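You operate a simulated robot arm through the tools that you are given. There is no shell and no other tool.

You run a simulated robot arm. Do the job below in one go: nothing can be reset, and whatever is moved stays where it is left.

## Task
Test the wheat and put it on the plate the tester names.
Fine: the DRY or the DAMP plate; tester dial on its grain; one press of the test key. Set down upright: what you pick out.

It is judged by the outcome, as a careful person would: the job done as asked, and still so three seconds after it is handed in. It fails if anything else is knocked over, pushed out of place, dropped, spilled or broken.

## Robot
A 7-joint arm with a two-finger parallel gripper, fixed in place. Base frame: the origin is on the floor under the middle of its stand, x ahead of it, y to its left, z up; the work surface is at about z = 850. Lengths are in mm, angles in rad, forces in N, time in s.
With the tool pointing down near the work surface it reaches from about 440 to 920 mm from the base axis. Its first joint turns from -2.007 to 2.007 rad. Payload 3.91 kg.
Tool frame: the origin (TCP) lies between the finger pads and is the grasp point; the fingertips stand 30 mm ahead of it; z points along the fingers, y is the line along which they close. The gripper opens to 110 mm. The fingers are 20 mm wide and 10 mm thick; the gripper's body (48 by 112 mm) begins 55 mm behind the TCP.
Orientation is that of the tool frame in the base frame, as [roll, pitch, yaw] about the fixed x, y, z axes, in that order (R = Rz(yaw) Ry(pitch) Rx(roll)). With the fingers straight down and closing along the base's y, the tool's x points along the base's -x, its y along +y and its z along -z.

## Interface
- The arm moves only by the tool jog_arm. Its argument "commands" is a list of rows, each a list of 7 numbers: the shift along the base's x, y, z in units of 50 mm (1.0 is 50 mm), then the turn, a rotation vector about the base's x, y, z in units of 4 degrees (1.0 is 4 degrees), then the closure in counts, from 0 (fully open) to 255 (shut). In form: [[tx, ty, tz, wx, wy, wz, fingers], ...]. A call has 1 to 20 rows; each row shifts and turns the commanded pose from where the row before left it. A call with a number of a shift or a turn outside -1 to 1 is refused whole. A row lasts 0.2 s, in which the tool goes at most 50 mm and 0.15 rad; a call with a longer step from one row to the next is refused whole, and so is a gripper value outside its range. A pose out of reach is approached as far as the arm can. The call stops where the force on the tool passes 40 N (or 10 N more than at its start, if that is more) or the arm is blocked; 0.2 s more then pass. Each finger travels about 153 mm/s and halts on what it meets, pressing with about 32 N; the grip force reading is that of the motor and also rises with nothing between the fingers. The clock runs only during rows and for 0.2 s after the last one: add rows that do not move to give the fingers time. It gives the time, the measured TCP pose, the force on the tool (base axes), the opening and the grip force at its end, in the units of the frame above (readings bear some noise), with the torque about the TCP (base axes, N m) and any sound that the robot's microphone picked up, and new pictures: "views" is both (left out), scene, wrist or none.
- Cameras (640 x 400 px; columns grow to the right, rows downward): "scene" is fixed at [235.4, 489.1, 1624.1]; the picture's right is [-0.66, -0.75, 0.00], its down [-0.57, 0.50, -0.65] and it looks along [0.49, -0.43, -0.76] (base axes); focal length 344 px, centre (320, 200). "wrist" rides on the gripper at [72, 17, -103] in the tool frame; the picture's right is [-0.23, 0.97, 0.00], its down [-0.76, -0.18, -0.62] and it looks along [-0.61, -0.14, 0.78] (tool axes); focal length 222 px, centre (320, 200). There is no depth. A picture from a camera that has moved, and an enlarged one, comes with that camera's place and axes in the base frame and with its lens. The place of the scene camera against the robot may be out by one fixed shift of up to 25 mm in any direction.
- move_column(by): slides the trunk up (or, below 0, down) by that many mm; the arm rides with it, the base frame stays. It gives what a move gives, with no picture.
- close_up(camera, box): a new picture of the part [left, top, right, bottom] of that camera's present view, enlarged. The clock stands still meanwhile.
- hand_in(): hands the job in; it is judged then, once.

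Nothing tells you positions but the pictures and the camera data. Unless the task says otherwise, let go and move clear before handing in.

The tools are called after ">>>" as name(argument=value, ...) on one line, values as JSON. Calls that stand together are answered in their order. jog_arm: Moves the arm, as the interface text tells. Its arguments: {"type":"object","properties":{"commands":{"type":"array"},"views":{"type":"string","enum":["both","scene","wrist","none"]}},"required":["commands"]} The other tools are called the same way: move_column (by) moves the trunk up or down; close_up (camera, box) takes an enlarged picture of a part of a camera's view; hand_in () hands the job in.

At the start:

```text
time: 0.0
tcp_pos: [472.3, 174.2, 1236.5]
tool_rot: [3.141, -0.001, -3.141]
ft_force: [-0.4, 1.9, -0.5]
moment: [0.0, 0.01, 0.02]
grip_width: 110.2
gripper_force: 0.0
trunk travel left (down, up): [-825.0, 165.0]
```

scene: 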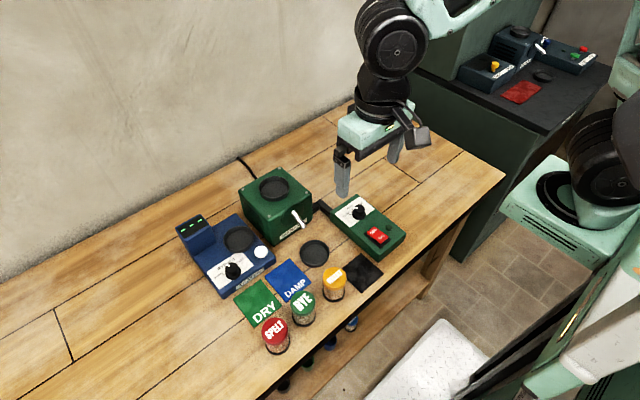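
wrist: 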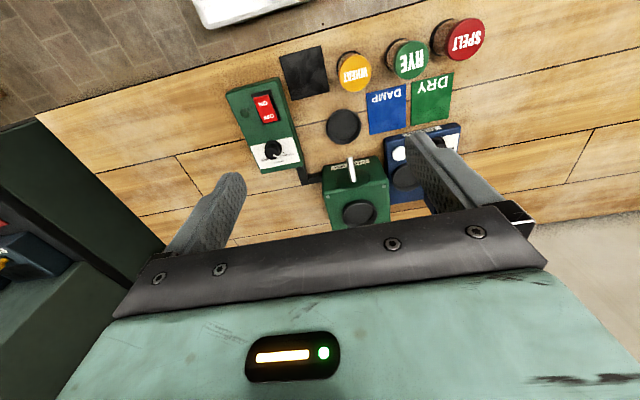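

I see a bench with a blue tester (dial, key, round cup), a green mill with a lever, a green switch box with a dial, DRY/DAMP plates, a black plate, a loose dark disc, and three jars (SPELT, RYE, WHEAT). I'll enlarge the views before moving anything.

>>> close_up(camera="scene", box=[160, 190, 320, 290])

>>> close_up(camera="scene", box=[230, 240, 410, 365])

>>> close_up(camera="scene", box=[230, 160, 420, 280])

>>> close_up(camera="wrist", box=[220, 10, 500, 240])

```text
4.00 times, centred on (240, 240) of scene
camera zoom: at [235.4, 489.1, 1624.1], right [-0.66, -0.75, 0.0], down [-0.57, 0.5, -0.65], along [0.49, -0.43, -0.76], focal length 1377 px, centre (640, 40)
```

zoom: 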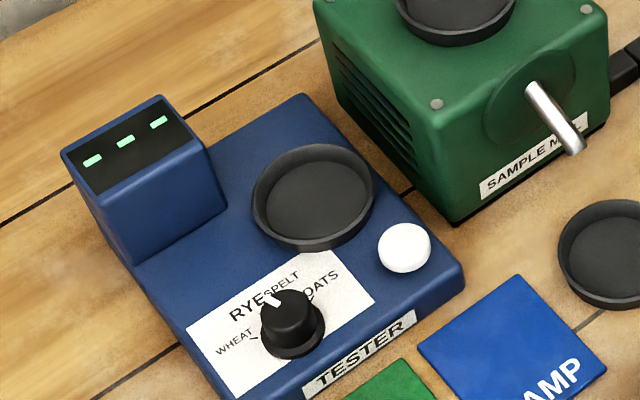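

```text
3.20 times, centred on (320, 302) of scene
camera zoom: at [235.4, 489.1, 1624.1], right [-0.66, -0.75, 0.0], down [-0.57, 0.5, -0.65], along [0.49, -0.43, -0.76], focal length 1102 px, centre (320, -128)
```

zoom: 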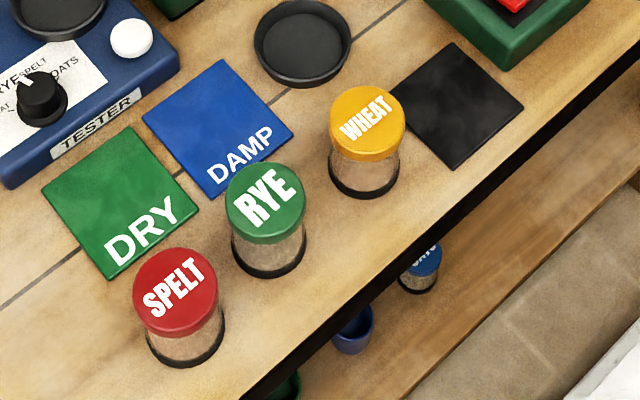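

```text
3.33 times, centred on (325, 220) of scene
camera zoom: at [235.4, 489.1, 1624.1], right [-0.66, -0.75, 0.0], down [-0.57, 0.5, -0.65], along [0.49, -0.43, -0.76], focal length 1148 px, centre (303, 133)
```

zoom: 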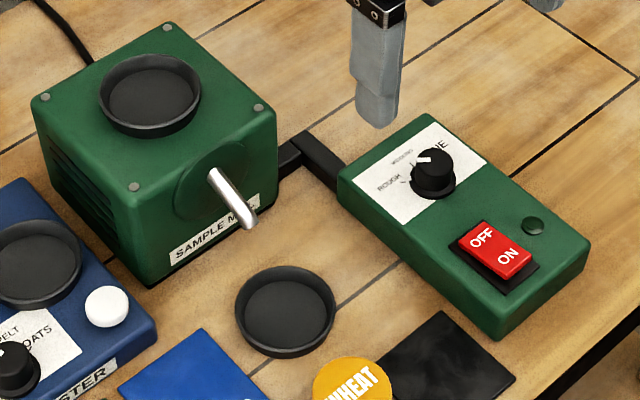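

```text
1.74 times, centred on (360, 125) of wrist
camera zoom: at [399.3, 191.2, 1340.8], right [0.23, 0.97, 0.0], down [0.76, -0.18, 0.62], along [0.61, -0.14, -0.78], focal length 386 px, centre (250, 330)
```

zoom: 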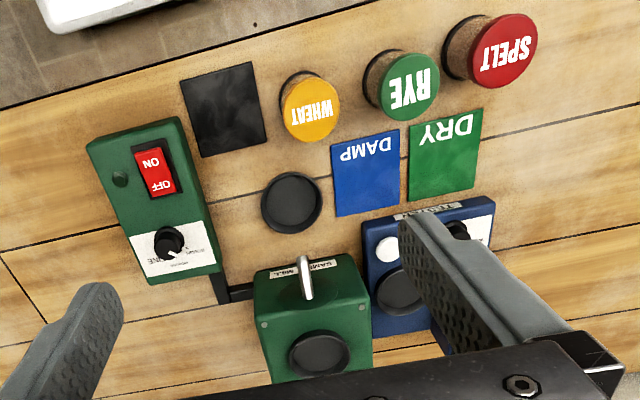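

Wheat's jar seems to be near (476, 235), and the tester is around (690, 350) with its dial nearest the robot. I'll first carry the wrist camera over so that it looks at the tester between the fingers.

>>> jog_arm(commands=[[0, 1, 0, 0, 0, 0, 0], [0, 1, 0, 0, 0, 0, 0], [0, 1, 0, 0, 0, 0, 0], [1, 0, 0, 0, 0, 0, 0], [0, 0, -1, 0, 0, 0, 0], [0, 0, 0, 0, 0, 0, 0]], views="both")

```text
time: 1.4
tcp_pos: [520.2, 324.1, 1186.0]
tool_rot: [3.141, 0.0, -3.141]
ft_force: [0.3, -0.8, -0.7]
moment: [-0.05, 0.01, 0.02]
grip_width: 110.2
gripper_force: 0.0
trunk travel left (down, up): [-825.0, 165.0]
camera wrist: at [447.3, 341.2, 1291.2], right [0.23, 0.97, 0.0], down [0.76, -0.18, 0.62], along [0.61, -0.14, -0.78], focal length 222 px, centre (320, 200)
```

scene: 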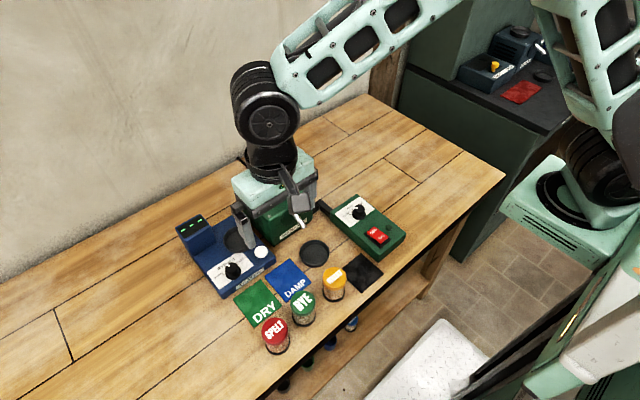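
wrist: 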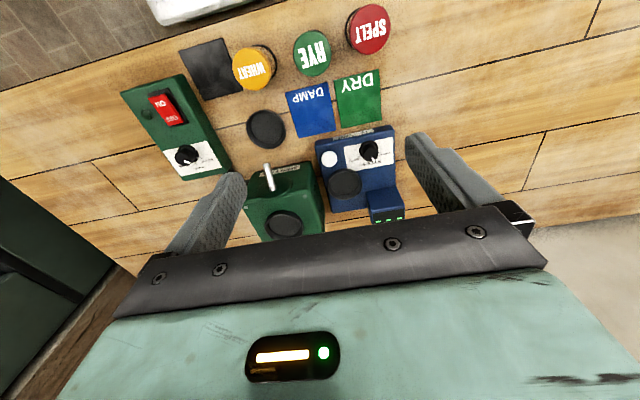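

>>> close_up(camera="wrist", box=[310, 120, 410, 230])

>>> close_up(camera="wrist", box=[220, 0, 400, 140])

>>> close_up(camera="scene", box=[200, 245, 264, 295])

```text
3.64 times, centred on (360, 175) of wrist
camera zoom: at [447.3, 341.2, 1291.2], right [0.23, 0.97, 0.0], down [0.76, -0.18, 0.62], along [0.61, -0.14, -0.78], focal length 808 px, centre (174, 291)
```

zoom: 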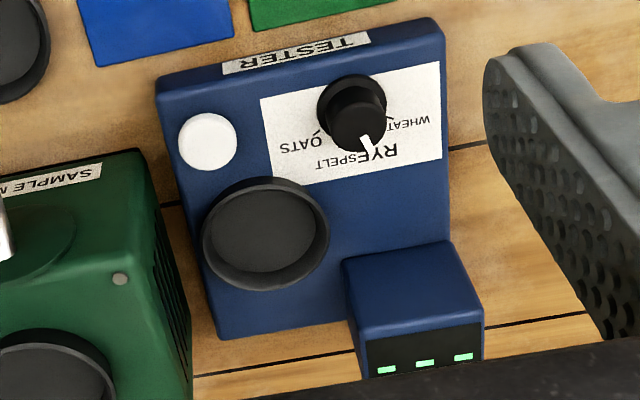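

```text
2.86 times, centred on (310, 70) of wrist
camera zoom: at [447.3, 341.2, 1291.2], right [0.23, 0.97, 0.0], down [0.76, -0.18, 0.62], along [0.61, -0.14, -0.78], focal length 635 px, centre (349, 571)
```

zoom: 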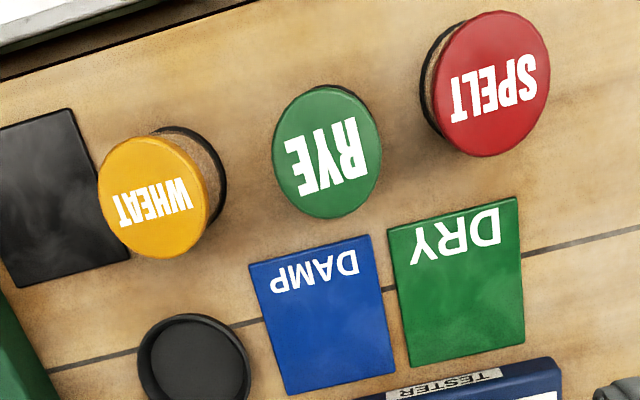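

```text
8.00 times, centred on (232, 270) of scene
camera zoom: at [235.4, 489.1, 1624.1], right [-0.66, -0.75, 0.0], down [-0.57, 0.5, -0.65], along [0.49, -0.43, -0.76], focal length 2754 px, centre (1024, -360)
```

zoom: 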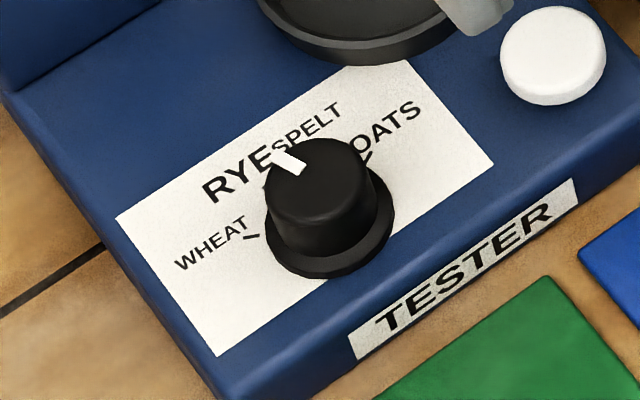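

The tester pointer is on RYE and WHEAT is the leftmost mark, about 40° counter-clockwise seen from above. By parallax the knob is near (660, 390), the key near (659, 310, 889), the tester dish near (725, 331), and the wheat lid near (474, 232, 921). I'll go above the knob for a closer look.

>>> jog_arm(commands=[[0.54, 0.264, -0.7, 0, 0, 0, 60], [0.54, 0.264, -0.7, 0, 0, 0, 60], [0.54, 0.264, -0.7, 0, 0, 0, 60], [0.54, 0.264, -0.7, 0, 0, 0, 60], [0.54, 0.264, -0.7, 0, 0, 0, 60], [0, 0, 0, 0, 0, 0, 60]], views="both")

>>> close_up(camera="wrist", box=[220, 60, 420, 185])

```text
time: 2.8
tcp_pos: [655.1, 391.5, 1012.6]
tool_rot: [3.141, -0.001, -3.141]
ft_force: [-0.7, 1.1, -0.3]
moment: [-0.01, -0.01, -0.04]
grip_width: 84.0
gripper_force: 0.0
trunk travel left (down, up): [-825.0, 165.0]
camera wrist: at [581.9, 410.1, 1117.4], right [0.23, 0.97, 0.0], down [0.76, -0.18, 0.62], along [0.61, -0.14, -0.78], focal length 222 px, centre (320, 200)
```

scene: 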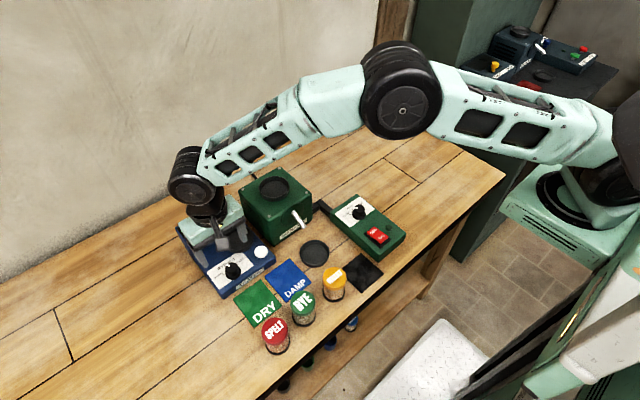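
wrist: 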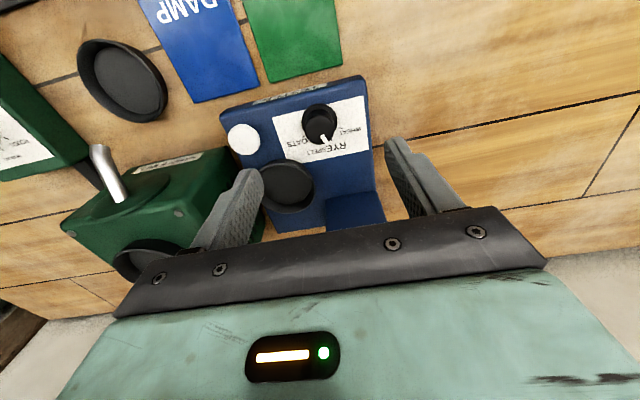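

```text
3.20 times, centred on (320, 122) of wrist
camera zoom: at [581.9, 410.1, 1117.4], right [0.23, 0.97, 0.0], down [0.76, -0.18, 0.62], along [0.61, -0.14, -0.78], focal length 711 px, centre (320, 448)
```

zoom: 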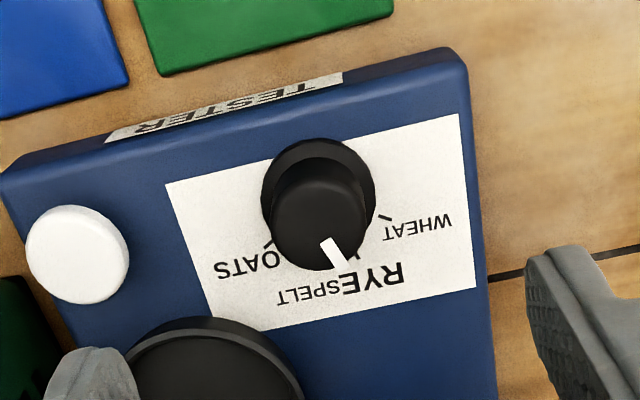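

I place the knob axis at about (660, 391), its top near z 905 and the panel near 880. I'll narrow the fingers and come down to just above the knob to check alignment.

>>> jog_arm(commands=[[0.1, 0, -0.6, 0, 0, 0, 130], [0, 0, -0.6, 0, 0, 0, 130], [0, 0, 0, 0, 0, 0, 130]], views="both")

>>> close_up(camera="wrist", box=[220, 60, 420, 185])

>>> close_up(camera="scene", box=[190, 210, 290, 290])

```text
time: 3.6
tcp_pos: [662.2, 392.8, 952.1]
tool_rot: [3.141, 0.002, 3.141]
ft_force: [-0.6, -0.1, 0.2]
moment: [-0.01, -0.02, 0.0]
grip_width: 53.7
gripper_force: 0.1
trunk travel left (down, up): [-825.0, 165.0]
camera wrist: at [588.4, 410.1, 1056.4], right [0.23, 0.97, 0.0], down [0.76, -0.18, 0.62], along [0.61, -0.14, -0.78], focal length 222 px, centre (320, 200)
```

scene: 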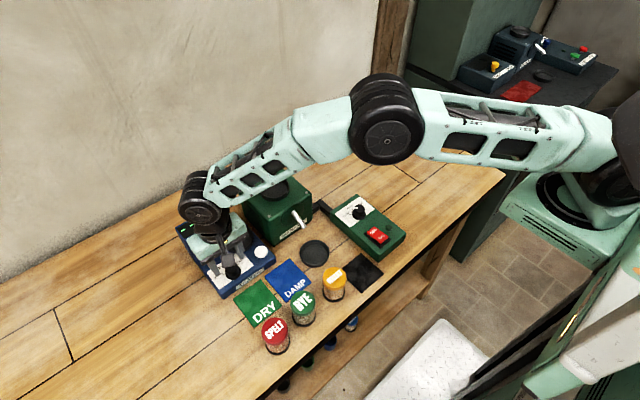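
wrist: 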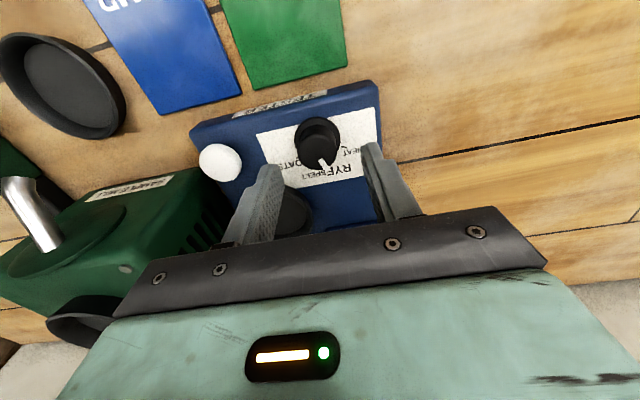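

```text
3.20 times, centred on (320, 122) of wrist
camera zoom: at [588.4, 410.1, 1056.4], right [0.23, 0.97, 0.0], down [0.76, -0.18, 0.62], along [0.61, -0.14, -0.78], focal length 711 px, centre (320, 448)
```

zoom: 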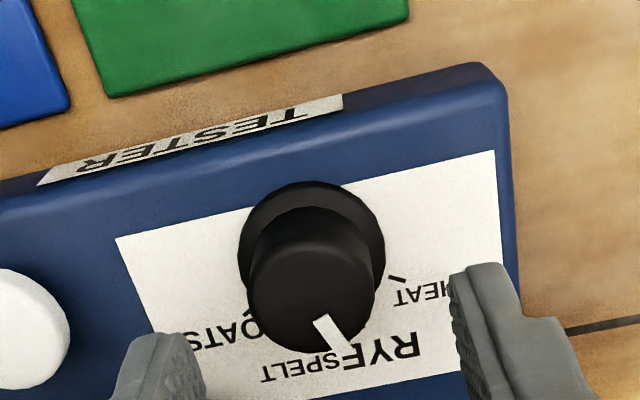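

```text
5.00 times, centred on (240, 250) of scene
camera zoom: at [235.4, 489.1, 1624.1], right [-0.66, -0.75, 0.0], down [-0.57, 0.5, -0.65], along [0.49, -0.43, -0.76], focal length 1722 px, centre (720, -50)
```

zoom: 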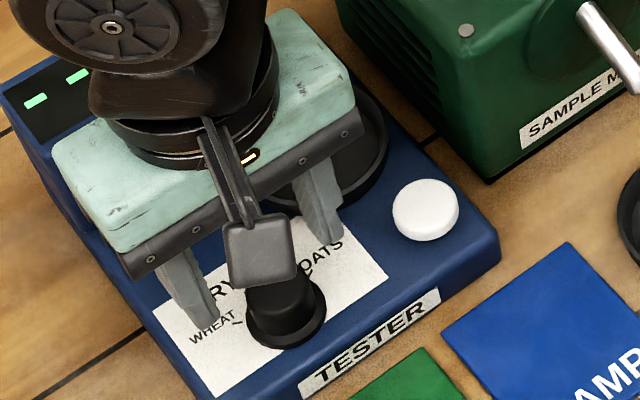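

The knob sits about 1–2 mm off the tool axis; I'll correct that, descend around it (tips near z 890) and check before closing.

>>> jog_arm(commands=[[-0.02, -0.032, -0.32, 0, 0, 0, 130], [0, 0, -0.32, 0, 0, 0, 130], [0, 0, 0, 0, 0, 0, 130]], views="both")

>>> close_up(camera="wrist", box=[220, 60, 420, 185])

>>> close_up(camera="scene", box=[190, 220, 290, 300])

```text
time: 4.4
tcp_pos: [662.2, 389.8, 919.7]
tool_rot: [-3.141, 0.0, -3.14]
ft_force: [-0.1, 0.0, -0.2]
moment: [-0.02, 0.0, 0.03]
grip_width: 53.9
gripper_force: 0.0
trunk travel left (down, up): [-825.0, 165.0]
camera wrist: at [588.5, 406.9, 1023.4], right [0.23, 0.97, 0.0], down [0.76, -0.18, 0.62], along [0.61, -0.14, -0.78], focal length 222 px, centre (320, 200)
```

scene: 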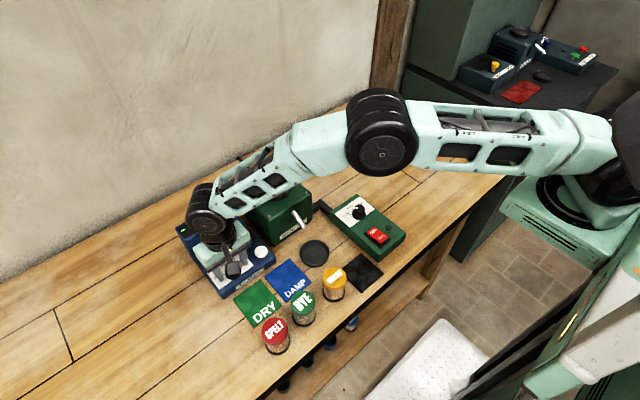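
wrist: 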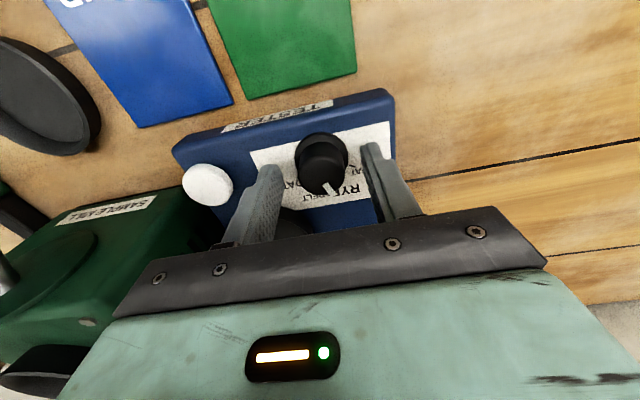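

```text
3.20 times, centred on (320, 122) of wrist
camera zoom: at [588.5, 406.9, 1023.4], right [0.23, 0.97, 0.0], down [0.76, -0.18, 0.62], along [0.61, -0.14, -0.78], focal length 711 px, centre (320, 448)
```

zoom: 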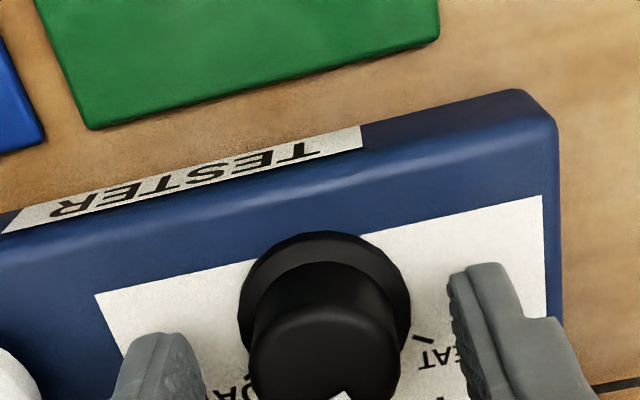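

```text
5.00 times, centred on (240, 260) of scene
camera zoom: at [235.4, 489.1, 1624.1], right [-0.66, -0.75, 0.0], down [-0.57, 0.5, -0.65], along [0.49, -0.43, -0.76], focal length 1722 px, centre (720, -100)
```

zoom: 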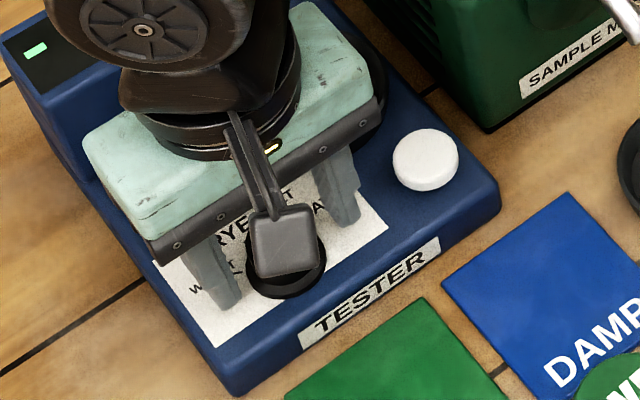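

>>> close_up(camera="wrist", box=[240, 110, 400, 210])

```text
4.00 times, centred on (320, 160) of wrist
camera zoom: at [588.5, 406.9, 1023.4], right [0.23, 0.97, 0.0], down [0.76, -0.18, 0.62], along [0.61, -0.14, -0.78], focal length 888 px, centre (320, 360)
```

zoom: 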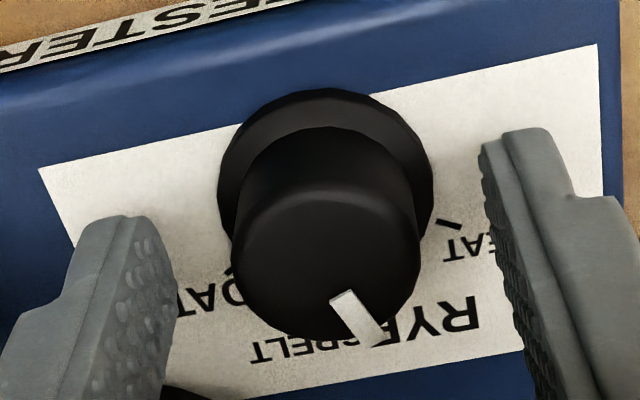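

Alignment is good (under 1 mm). I'll close on the knob and check the grip reading before turning.

>>> jog_arm(commands=[[0, 0, 0, 0, 0, 0, 200], [0, 0, 0, 0, 0, 0, 230], [0, 0, 0, 0, 0, 0, 230]], views="wrist")

>>> close_up(camera="wrist", box=[240, 110, 400, 210])

```text
time: 5.2
tcp_pos: [662.1, 389.6, 918.8]
tool_rot: [3.14, 0.001, -3.14]
ft_force: [1.3, 6.0, -3.3]
moment: [0.27, -0.07, 0.0]
grip_width: 29.5
gripper_force: 45.1
trunk travel left (down, up): [-825.0, 165.0]
camera wrist: at [588.4, 407.6, 1023.5], right [0.23, 0.97, 0.0], down [0.76, -0.18, 0.62], along [0.61, -0.14, -0.78], focal length 222 px, centre (320, 200)
```

wrist: 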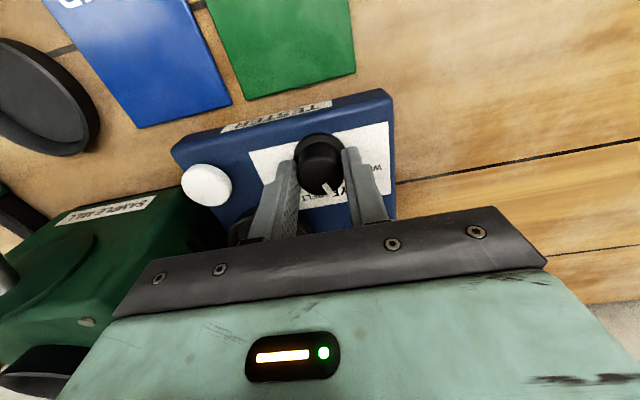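

```text
4.00 times, centred on (320, 160) of wrist
camera zoom: at [588.4, 407.6, 1023.5], right [0.23, 0.97, 0.0], down [0.76, -0.18, 0.62], along [0.61, -0.14, -0.78], focal length 888 px, centre (320, 360)
```

zoom: 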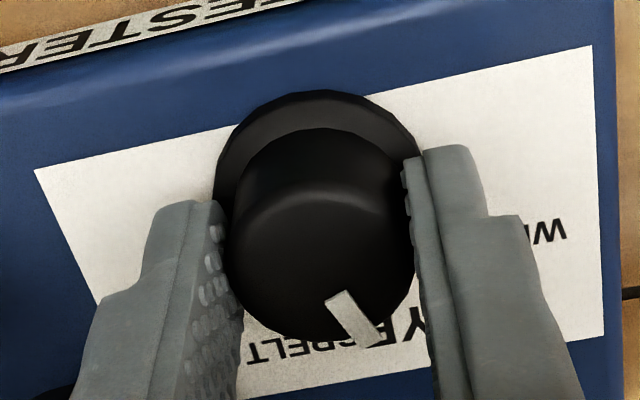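

The knob is held at 29.5 mm. I'll turn it counter-clockwise, half way first, and check that it follows.

>>> jog_arm(commands=[[0, 0, 0, 0, 0, 1, 230], [0, 0, 0, 0, 0, 1, 230], [0, 0, 0, 0, 0, 1, 230], [0, 0, 0, 0, 0, 1, 230], [0, 0, 0, 0, 0, 1, 230], [0, 0, 0, 0, 0, 0, 230]], views="wrist")

>>> close_up(camera="wrist", box=[240, 110, 400, 210])

```text
time: 6.6
tcp_pos: [662.1, 390.2, 918.8]
tool_rot: [3.141, 0.0, -2.79]
ft_force: [2.0, 17.1, -7.6]
moment: [0.51, -0.2, 0.0]
grip_width: 29.1
gripper_force: 45.3
trunk travel left (down, up): [-825.0, 165.0]
camera wrist: at [587.0, 381.4, 1023.5], right [-0.12, 0.99, 0.0], down [0.78, 0.09, 0.62], along [0.62, 0.08, -0.78], focal length 222 px, centre (320, 200)
```

wrist: 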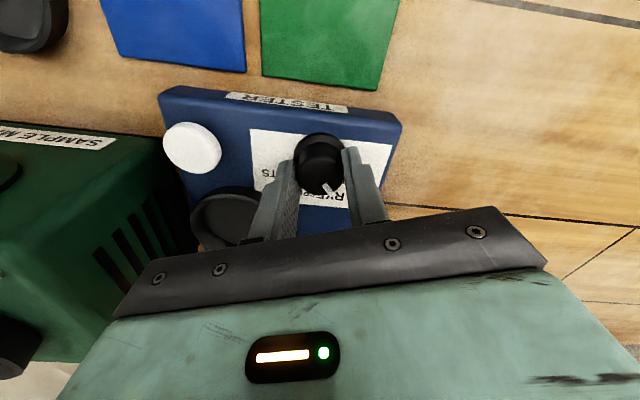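

```text
4.00 times, centred on (320, 160) of wrist
camera zoom: at [587.0, 381.4, 1023.5], right [-0.12, 0.99, 0.0], down [0.78, 0.09, 0.62], along [0.62, 0.08, -0.78], focal length 888 px, centre (320, 360)
```

zoom: 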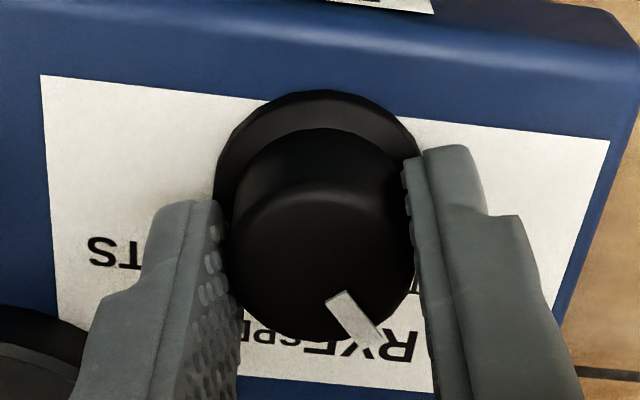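

The knob follows exactly, though a sideways force of 17 N shows my axis is slightly off. I'll ease the tool about 0.5 mm in +y and watch the force before finishing the turn.

>>> jog_arm(commands=[[0, 0.01, 0, 0, 0, 0, 230], [0, 0, 0, 0, 0, 0, 230]], views="none")

```text
time: 7.2
tcp_pos: [661.0, 390.0, 919.2]
tool_rot: [3.141, -0.001, -2.791]
ft_force: [2.8, 15.3, -4.4]
moment: [0.43, -0.03, -0.01]
grip_width: 29.0
gripper_force: 44.8
trunk travel left (down, up): [-825.0, 165.0]
```

>>> jog_arm(commands=[[0, 0.03, 0, 0, 0, 0, 230], [0, 0, 0, 0, 0, 0, 230]], views="none")

```text
time: 7.8
tcp_pos: [661.4, 390.4, 918.9]
tool_rot: [-3.141, -0.004, -2.793]
ft_force: [-0.8, 4.0, -0.3]
moment: [0.0, 0.15, 0.03]
grip_width: 29.2
gripper_force: 45.0
trunk travel left (down, up): [-825.0, 165.0]
```

>>> jog_arm(commands=[[-0.0028, 0.0048, 0, 0, 0, 1, 230], [-0.0028, 0.0048, 0, 0, 0, 1, 230], [-0.0028, 0.0048, 0, 0, 0, 1, 230], [-0.0028, 0.0048, 0, 0, 0, 1, 230], [0, 0, 0, 0, 0, 0, 230]], views="both")

>>> close_up(camera="wrist", box=[240, 110, 400, 210])

>>> close_up(camera="scene", box=[190, 220, 290, 300])

```text
time: 9.0
tcp_pos: [661.9, 389.4, 918.7]
tool_rot: [3.142, -0.003, -2.513]
ft_force: [3.7, -6.4, -4.0]
moment: [-0.16, -0.12, -0.01]
grip_width: 29.3
gripper_force: 44.6
trunk travel left (down, up): [-825.0, 165.0]
camera wrist: at [592.5, 361.7, 1023.6], right [-0.39, 0.92, 0.0], down [0.72, 0.31, 0.62], along [0.57, 0.24, -0.78], focal length 222 px, centre (320, 200)
```

scene: 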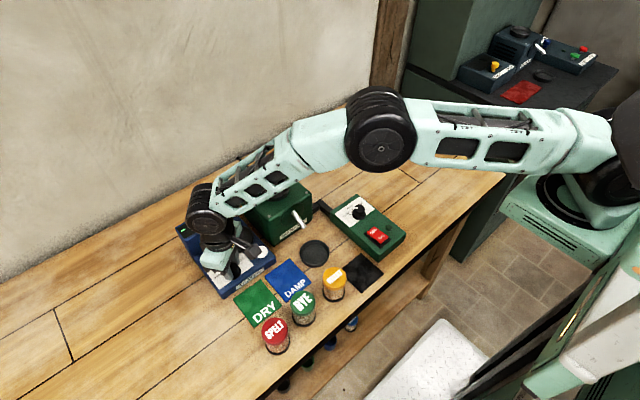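
wrist: 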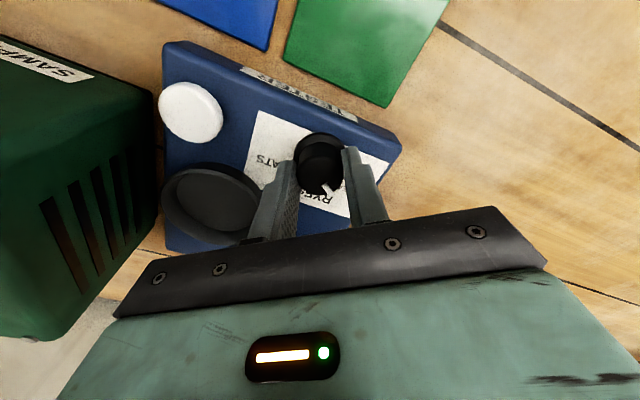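

```text
4.00 times, centred on (320, 160) of wrist
camera zoom: at [592.5, 361.7, 1023.6], right [-0.39, 0.92, 0.0], down [0.72, 0.31, 0.62], along [0.57, 0.24, -0.78], focal length 888 px, centre (320, 360)
```

zoom: 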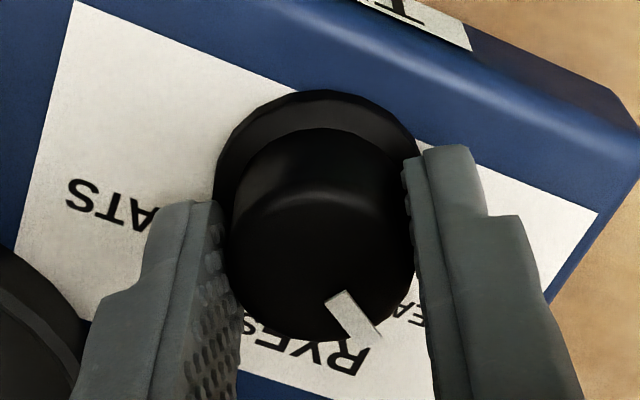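

```text
5.00 times, centred on (240, 260) of scene
camera zoom: at [235.4, 489.1, 1624.1], right [-0.66, -0.75, 0.0], down [-0.57, 0.5, -0.65], along [0.49, -0.43, -0.76], focal length 1722 px, centre (720, -100)
```

zoom: 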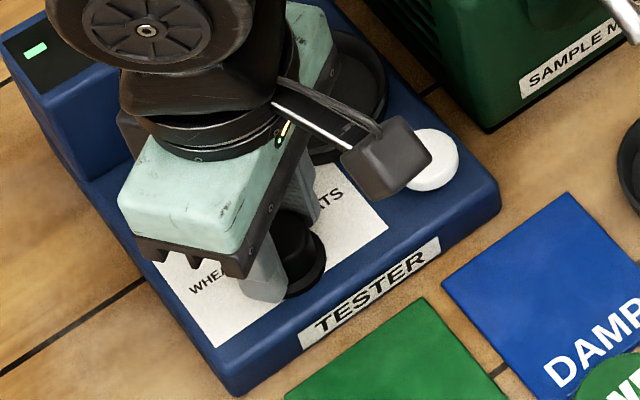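

The dial has turned 36° with low force. One more 4° step should put the pointer on WHEAT.

>>> jog_arm(commands=[[0, -0.01, 0, 0, 0, 1, 230], [0, 0, 0, 0, 0, 0, 230]], views="none")

```text
time: 9.6
tcp_pos: [661.2, 390.0, 918.7]
tool_rot: [3.142, -0.001, -2.442]
ft_force: [4.9, -8.5, -6.2]
moment: [-0.31, -0.27, -0.37]
grip_width: 29.2
gripper_force: 45.4
trunk travel left (down, up): [-825.0, 165.0]
```

A z-torque now suggests the dial reached its end position at WHEAT. I'll open the fingers a little, rise straight up and check.

>>> jog_arm(commands=[[0, 0, 0, 0, 0, 0, 150], [0, 0, 0, 0, 0, 0, 150], [0, 0, 0.5, 0, 0, 0, 150], [0, 0, 0.9, 0, 0, 0, 150], [0, 0, 0.9, 0, 0, 0, 150], [0, 0, 0, 0, 0, 0, 150]], views="both")

>>> close_up(camera="wrist", box=[240, 60, 400, 160])

>>> close_up(camera="scene", box=[190, 230, 290, 300])

```text
time: 11.0
tcp_pos: [660.5, 388.7, 1034.8]
tool_rot: [3.14, 0.0, -2.443]
ft_force: [0.2, 0.0, 0.1]
moment: [0.0, 0.02, 0.01]
grip_width: 45.2
gripper_force: 0.0
trunk travel left (down, up): [-825.0, 165.0]
camera wrist: at [593.6, 357.0, 1138.9], right [-0.45, 0.89, 0.0], down [0.7, 0.35, 0.62], along [0.56, 0.28, -0.78], focal length 222 px, centre (320, 200)
```

scene: 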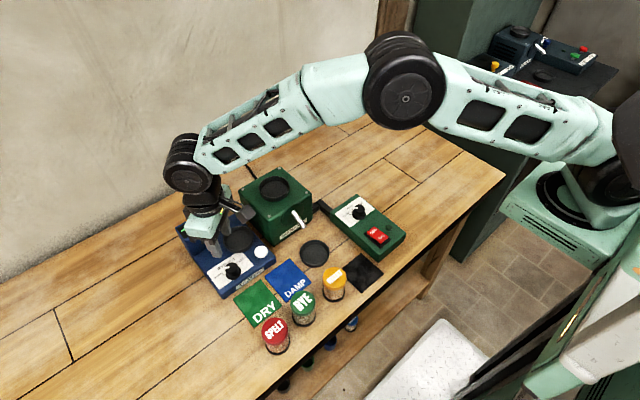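
wrist: 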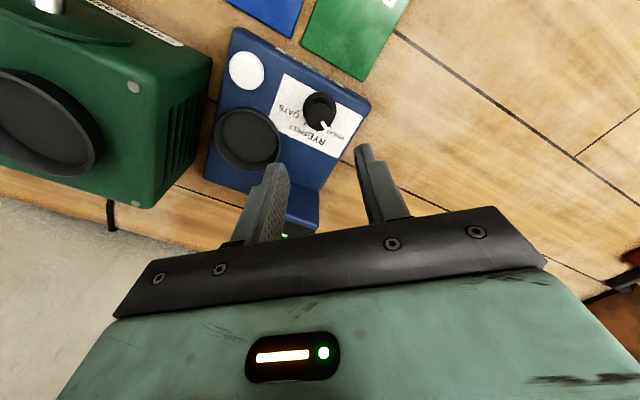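

```text
4.00 times, centred on (320, 110) of wrist
camera zoom: at [593.6, 357.0, 1138.9], right [-0.45, 0.89, 0.0], down [0.7, 0.35, 0.62], along [0.56, 0.28, -0.78], focal length 888 px, centre (320, 560)
```

zoom: 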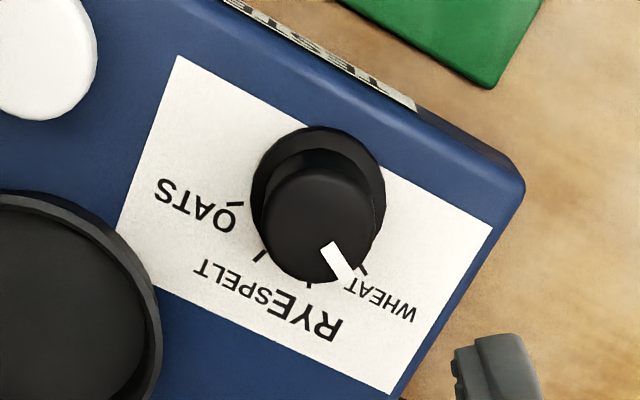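

```text
5.71 times, centred on (240, 265) of scene
camera zoom: at [235.4, 489.1, 1624.1], right [-0.66, -0.75, 0.0], down [-0.57, 0.5, -0.65], along [0.49, -0.43, -0.76], focal length 1967 px, centre (777, -171)
```

zoom: 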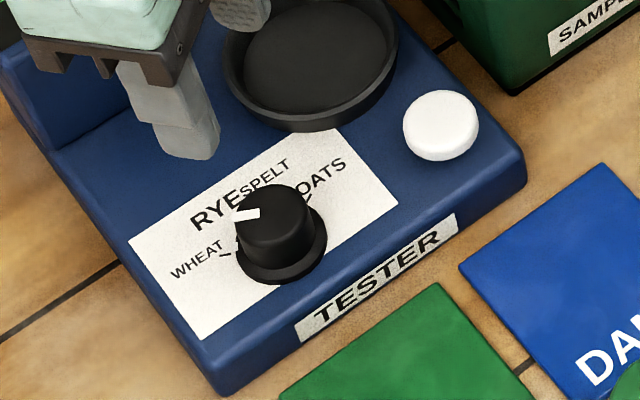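

>>> close_up(camera="scene", box=[212, 252, 252, 282])

>>> close_up(camera="wrist", box=[290, 85, 350, 135])

```text
13.33 times, centred on (232, 267) of scene
camera zoom: at [235.4, 489.1, 1624.1], right [-0.66, -0.75, 0.0], down [-0.57, 0.5, -0.65], along [0.49, -0.43, -0.76], focal length 4591 px, centre (1493, -693)
```

zoom: 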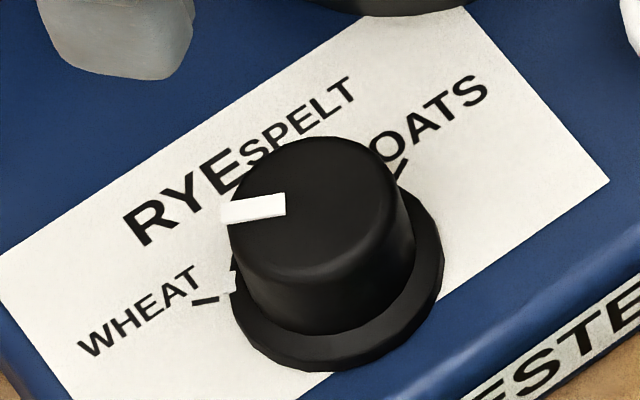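

```text
8.00 times, centred on (320, 110) of wrist
camera zoom: at [593.6, 357.0, 1138.9], right [-0.45, 0.89, 0.0], down [0.7, 0.35, 0.62], along [0.56, 0.28, -0.78], focal length 1777 px, centre (320, 920)
```

zoom: 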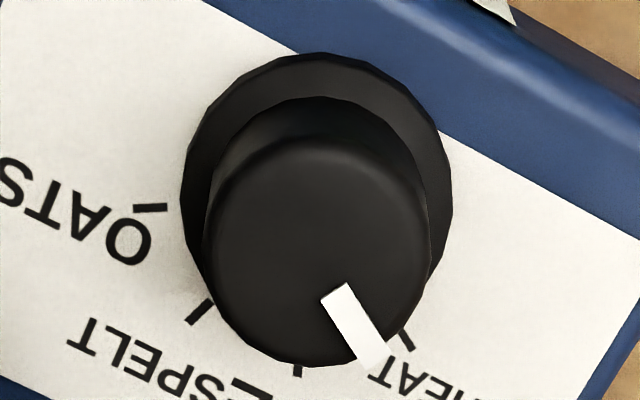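

The pointer lines up with WHEAT to within a few degrees. Next I'll go above the wheat jar, turning the tool so the fingers close along x and stay clear of the RYE jar.

>>> jog_arm(commands=[[-0.286, -0.2415, 0, 0, 0, 0.9615, 60], [-0.286, -0.2415, 0, 0, 0, 0.9615, 60], [-0.286, -0.2415, 0, 0, 0, 0.9615, 60], [-0.286, -0.2415, 0, 0, 0, 0.9615, 60], [-0.286, -0.2415, 0, 0, 0, 0.9615, 60], [-0.286, -0.2415, 0, 0, 0, 0.9615, 60], [-0.286, -0.2415, 0, 0, 0, 0.9615, 60], [-0.286, -0.2415, 0, 0, 0, 0.9615, 60], [-0.286, -0.2415, 0, 0, 0, 0.9615, 60], [-0.286, -0.2415, 0, 0, 0, 0.9615, 60], [-0.286, -0.2415, 0, 0, 0, 0.9615, 60], [-0.286, -0.2415, 0, 0, 0, 0.9615, 60], [-0.286, -0.2415, 0, 0, 0, 0.9615, 60], [0, 0, 0, 0, 0, 0, 60]], views="both")

>>> close_up(camera="wrist", box=[220, 50, 420, 175])

>>> close_up(camera="scene", box=[160, 190, 320, 290])

```text
time: 14.0
tcp_pos: [474.6, 234.5, 1034.3]
tool_rot: [3.141, -0.001, -1.569]
ft_force: [0.6, 0.9, -0.3]
moment: [-0.02, 0.01, 0.0]
grip_width: 84.2
gripper_force: 0.0
trunk travel left (down, up): [-825.0, 165.0]
camera wrist: at [457.2, 161.7, 1138.7], right [-0.97, 0.23, 0.0], down [0.18, 0.76, 0.62], along [0.14, 0.61, -0.78], focal length 222 px, centre (320, 200)
```

scene: 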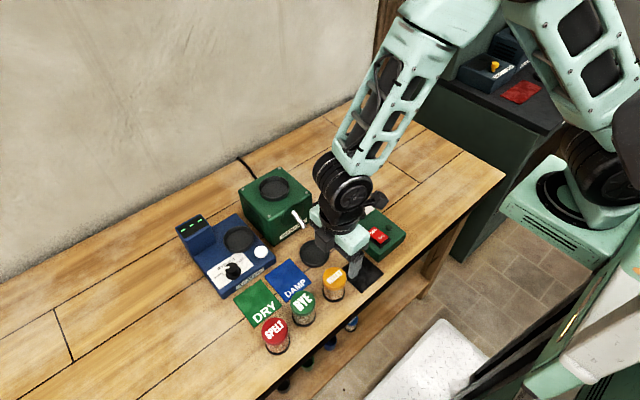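
wrist: 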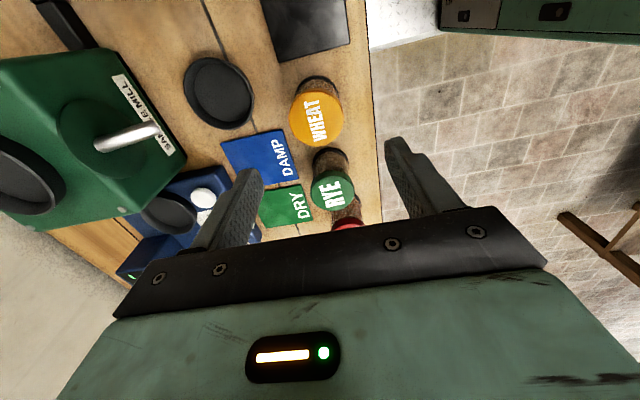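

```text
3.20 times, centred on (320, 112) of wrist
camera zoom: at [457.2, 161.7, 1138.7], right [-0.97, 0.23, 0.0], down [0.18, 0.76, 0.62], along [0.14, 0.61, -0.78], focal length 711 px, centre (320, 480)
```

zoom: 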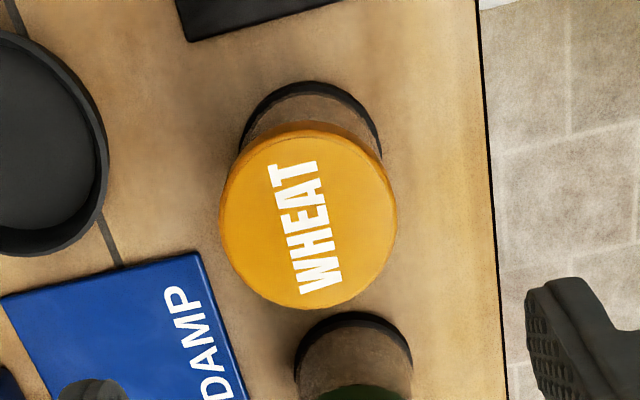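

```text
4.00 times, centred on (240, 240) of scene
camera zoom: at [235.4, 489.1, 1624.1], right [-0.66, -0.75, 0.0], down [-0.57, 0.5, -0.65], along [0.49, -0.43, -0.76], focal length 1377 px, centre (640, 40)
```

zoom: 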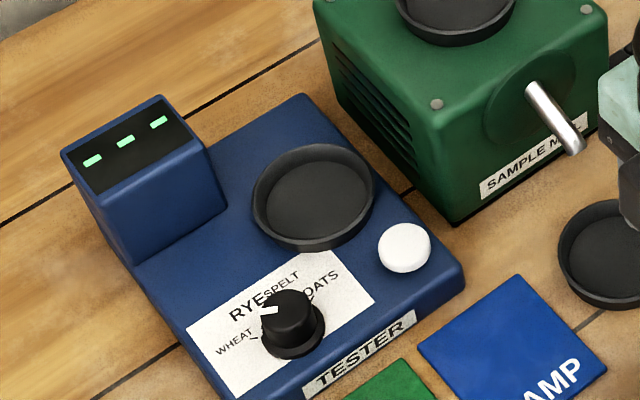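

The wheat jar stands about (+2.4, −4.8) mm from the tool axis and is about 54 mm wide. I'll correct for that and lower the open fingers to either side of it, stopping with the tips about 20 mm above the bench.

>>> jog_arm(commands=[[0.048, -0.096, -0.6, 0, 0, 0, 60], [0, 0, -0.6, 0, 0, 0, 60], [0, 0, -0.6, 0, 0, 0, 60], [0, 0, 0, 0, 0, 0, 60]], views="both")

>>> close_up(camera="wrist", box=[200, 80, 440, 230])

>>> close_up(camera="scene", box=[280, 220, 400, 310])

```text
time: 15.0
tcp_pos: [475.9, 230.6, 945.8]
tool_rot: [3.141, 0.0, -1.569]
ft_force: [-0.1, 0.1, 0.8]
moment: [-0.03, -0.02, 0.01]
grip_width: 84.4
gripper_force: 0.1
trunk travel left (down, up): [-825.0, 165.0]
camera wrist: at [458.8, 157.3, 1049.9], right [-0.97, 0.23, 0.0], down [0.18, 0.76, 0.62], along [0.14, 0.61, -0.78], focal length 222 px, centre (320, 200)
```

scene: 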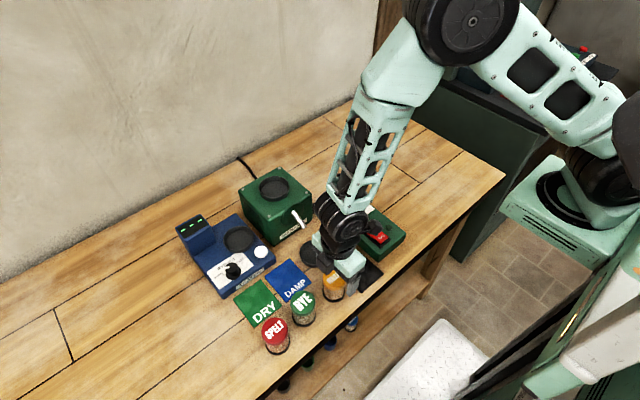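
wrist: 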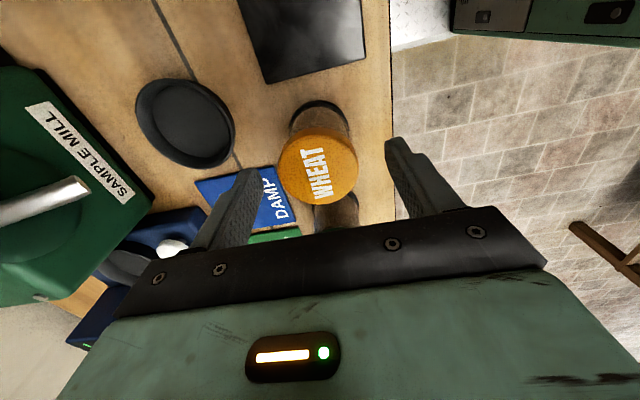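

```text
2.67 times, centred on (320, 155) of wrist
camera zoom: at [458.8, 157.3, 1049.9], right [-0.97, 0.23, 0.0], down [0.18, 0.76, 0.62], along [0.14, 0.61, -0.78], focal length 592 px, centre (320, 320)
```

zoom: 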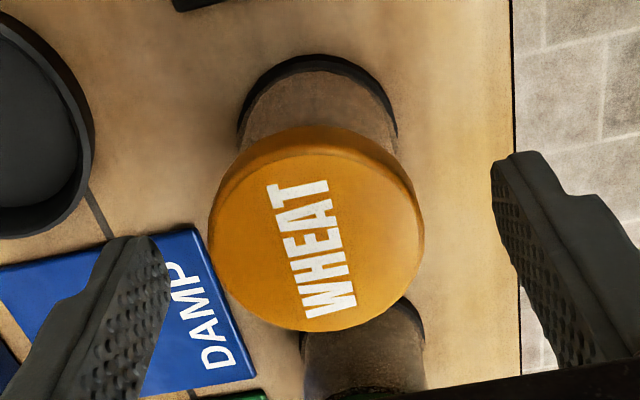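

```text
4.44 times, centred on (340, 265) of scene
camera zoom: at [235.4, 489.1, 1624.1], right [-0.66, -0.75, 0.0], down [-0.57, 0.5, -0.65], along [0.49, -0.43, -0.76], focal length 1530 px, centre (231, -89)
```

zoom: 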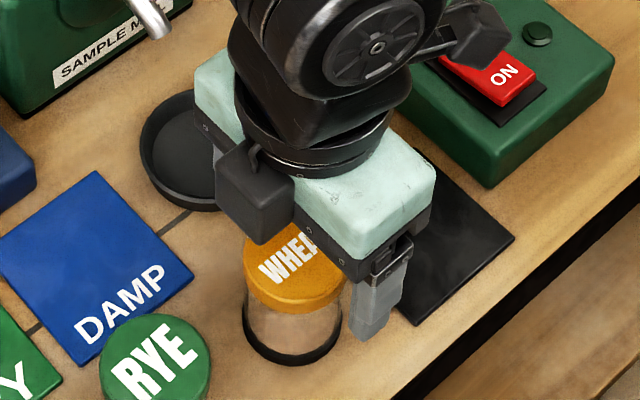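

Alignment is within about 1 mm. I'll lower to z 900 and close on the jar.

>>> jog_arm(commands=[[0.014, -0.01, -0.45, 0, 0, 0, 60], [0, 0, -0.46, 0, 0, 0, 60], [0, 0, 0, 0, 0, 0, 60], [0, 0, 0, 0, 0, 0, 110], [0, 0, 0, 0, 0, 0, 160], [0, 0, 0, 0, 0, 0, 200], [0, 0, 0, 0, 0, 0, 200]], views="both")

>>> close_up(camera="wrist", box=[200, 80, 440, 230])

>>> close_up(camera="scene", box=[280, 220, 400, 310])

```text
time: 16.6
tcp_pos: [476.9, 227.8, 899.8]
tool_rot: [-3.141, 0.0, -1.569]
ft_force: [1.0, -0.1, 0.4]
moment: [0.06, -0.06, -0.04]
grip_width: 52.6
gripper_force: 32.1
trunk travel left (down, up): [-825.0, 165.0]
camera wrist: at [459.4, 155.8, 1003.9], right [-0.97, 0.23, 0.0], down [0.18, 0.76, 0.62], along [0.14, 0.61, -0.78], focal length 222 px, centre (320, 200)
```

scene: 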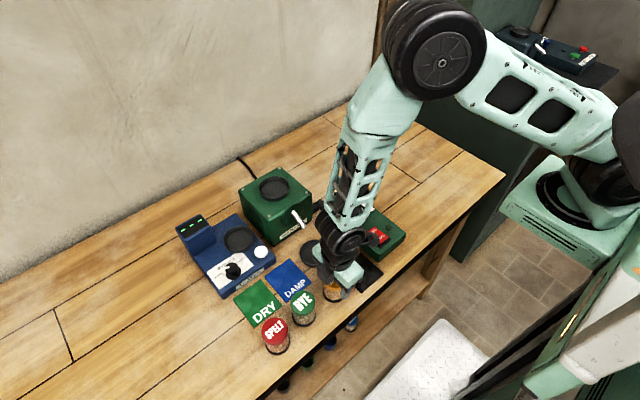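
wrist: 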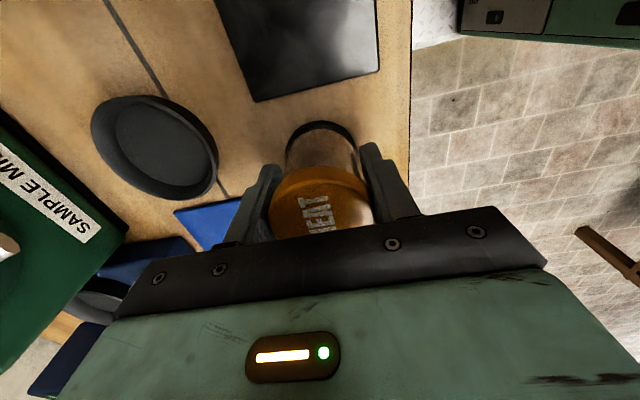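

```text
2.67 times, centred on (320, 155) of wrist
camera zoom: at [459.4, 155.8, 1003.9], right [-0.97, 0.23, 0.0], down [0.18, 0.76, 0.62], along [0.14, 0.61, -0.78], focal length 592 px, centre (320, 320)
```

zoom: 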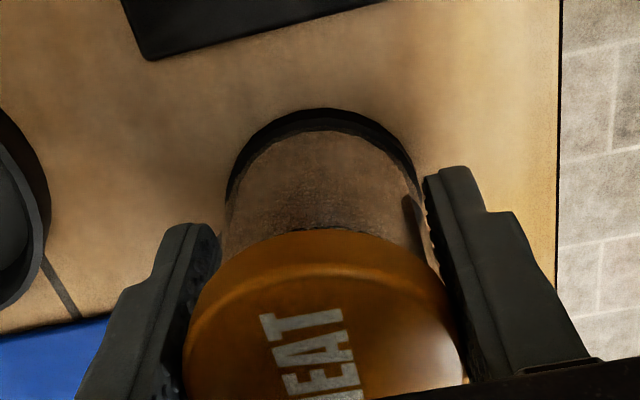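

```text
4.44 times, centred on (340, 265) of scene
camera zoom: at [235.4, 489.1, 1624.1], right [-0.66, -0.75, 0.0], down [-0.57, 0.5, -0.65], along [0.49, -0.43, -0.76], focal length 1530 px, centre (231, -89)
```

zoom: 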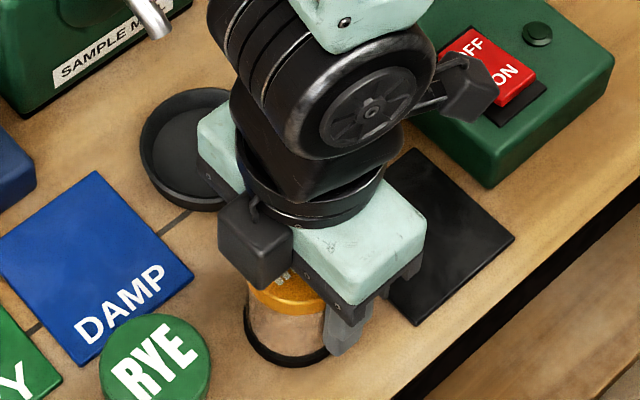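

The grip holds at 52.6 mm. I'll lift slowly and check that the jar comes up whole.

>>> jog_arm(commands=[[0, 0, 0.2, 0, 0, 0, 200], [0, 0, 0.3, 0, 0, 0, 200], [0, 0, 0.5, 0, 0, 0, 200], [0, 0, 0, 0, 0, 0, 200]], views="both")

>>> close_up(camera="scene", box=[280, 220, 400, 310])

```text
time: 17.6
tcp_pos: [478.6, 228.1, 951.5]
tool_rot: [3.141, 0.002, -1.567]
ft_force: [-0.4, 0.7, -1.8]
moment: [0.01, 0.01, 0.02]
grip_width: 52.7
gripper_force: 32.3
trunk travel left (down, up): [-825.0, 165.0]
camera wrist: at [460.8, 156.0, 1054.9], right [-0.97, 0.23, 0.0], down [0.18, 0.76, 0.62], along [0.14, 0.61, -0.78], focal length 222 px, centre (320, 200)
```

scene: 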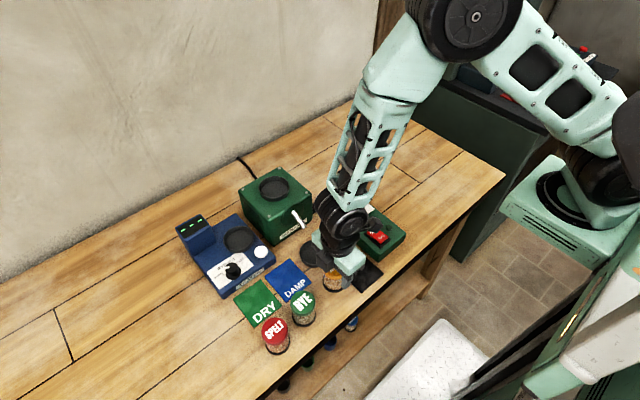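
wrist: 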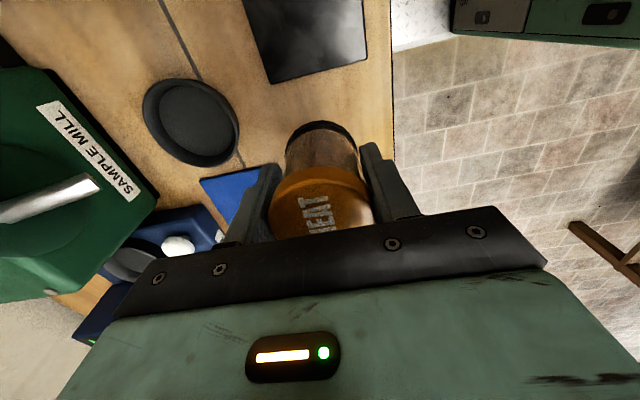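

```text
4.44 times, centred on (340, 265) of scene
camera zoom: at [235.4, 489.1, 1624.1], right [-0.66, -0.75, 0.0], down [-0.57, 0.5, -0.65], along [0.49, -0.43, -0.76], focal length 1530 px, centre (231, -89)
```

zoom: 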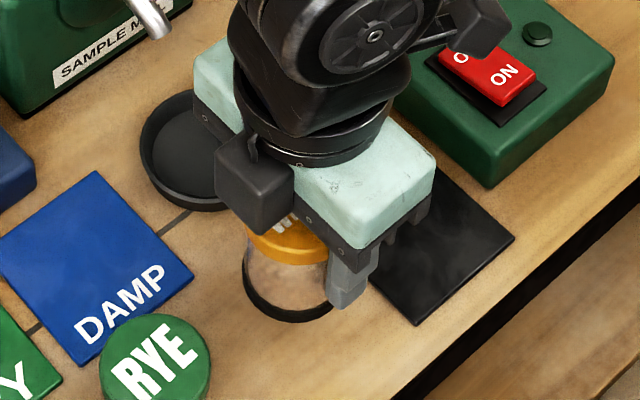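

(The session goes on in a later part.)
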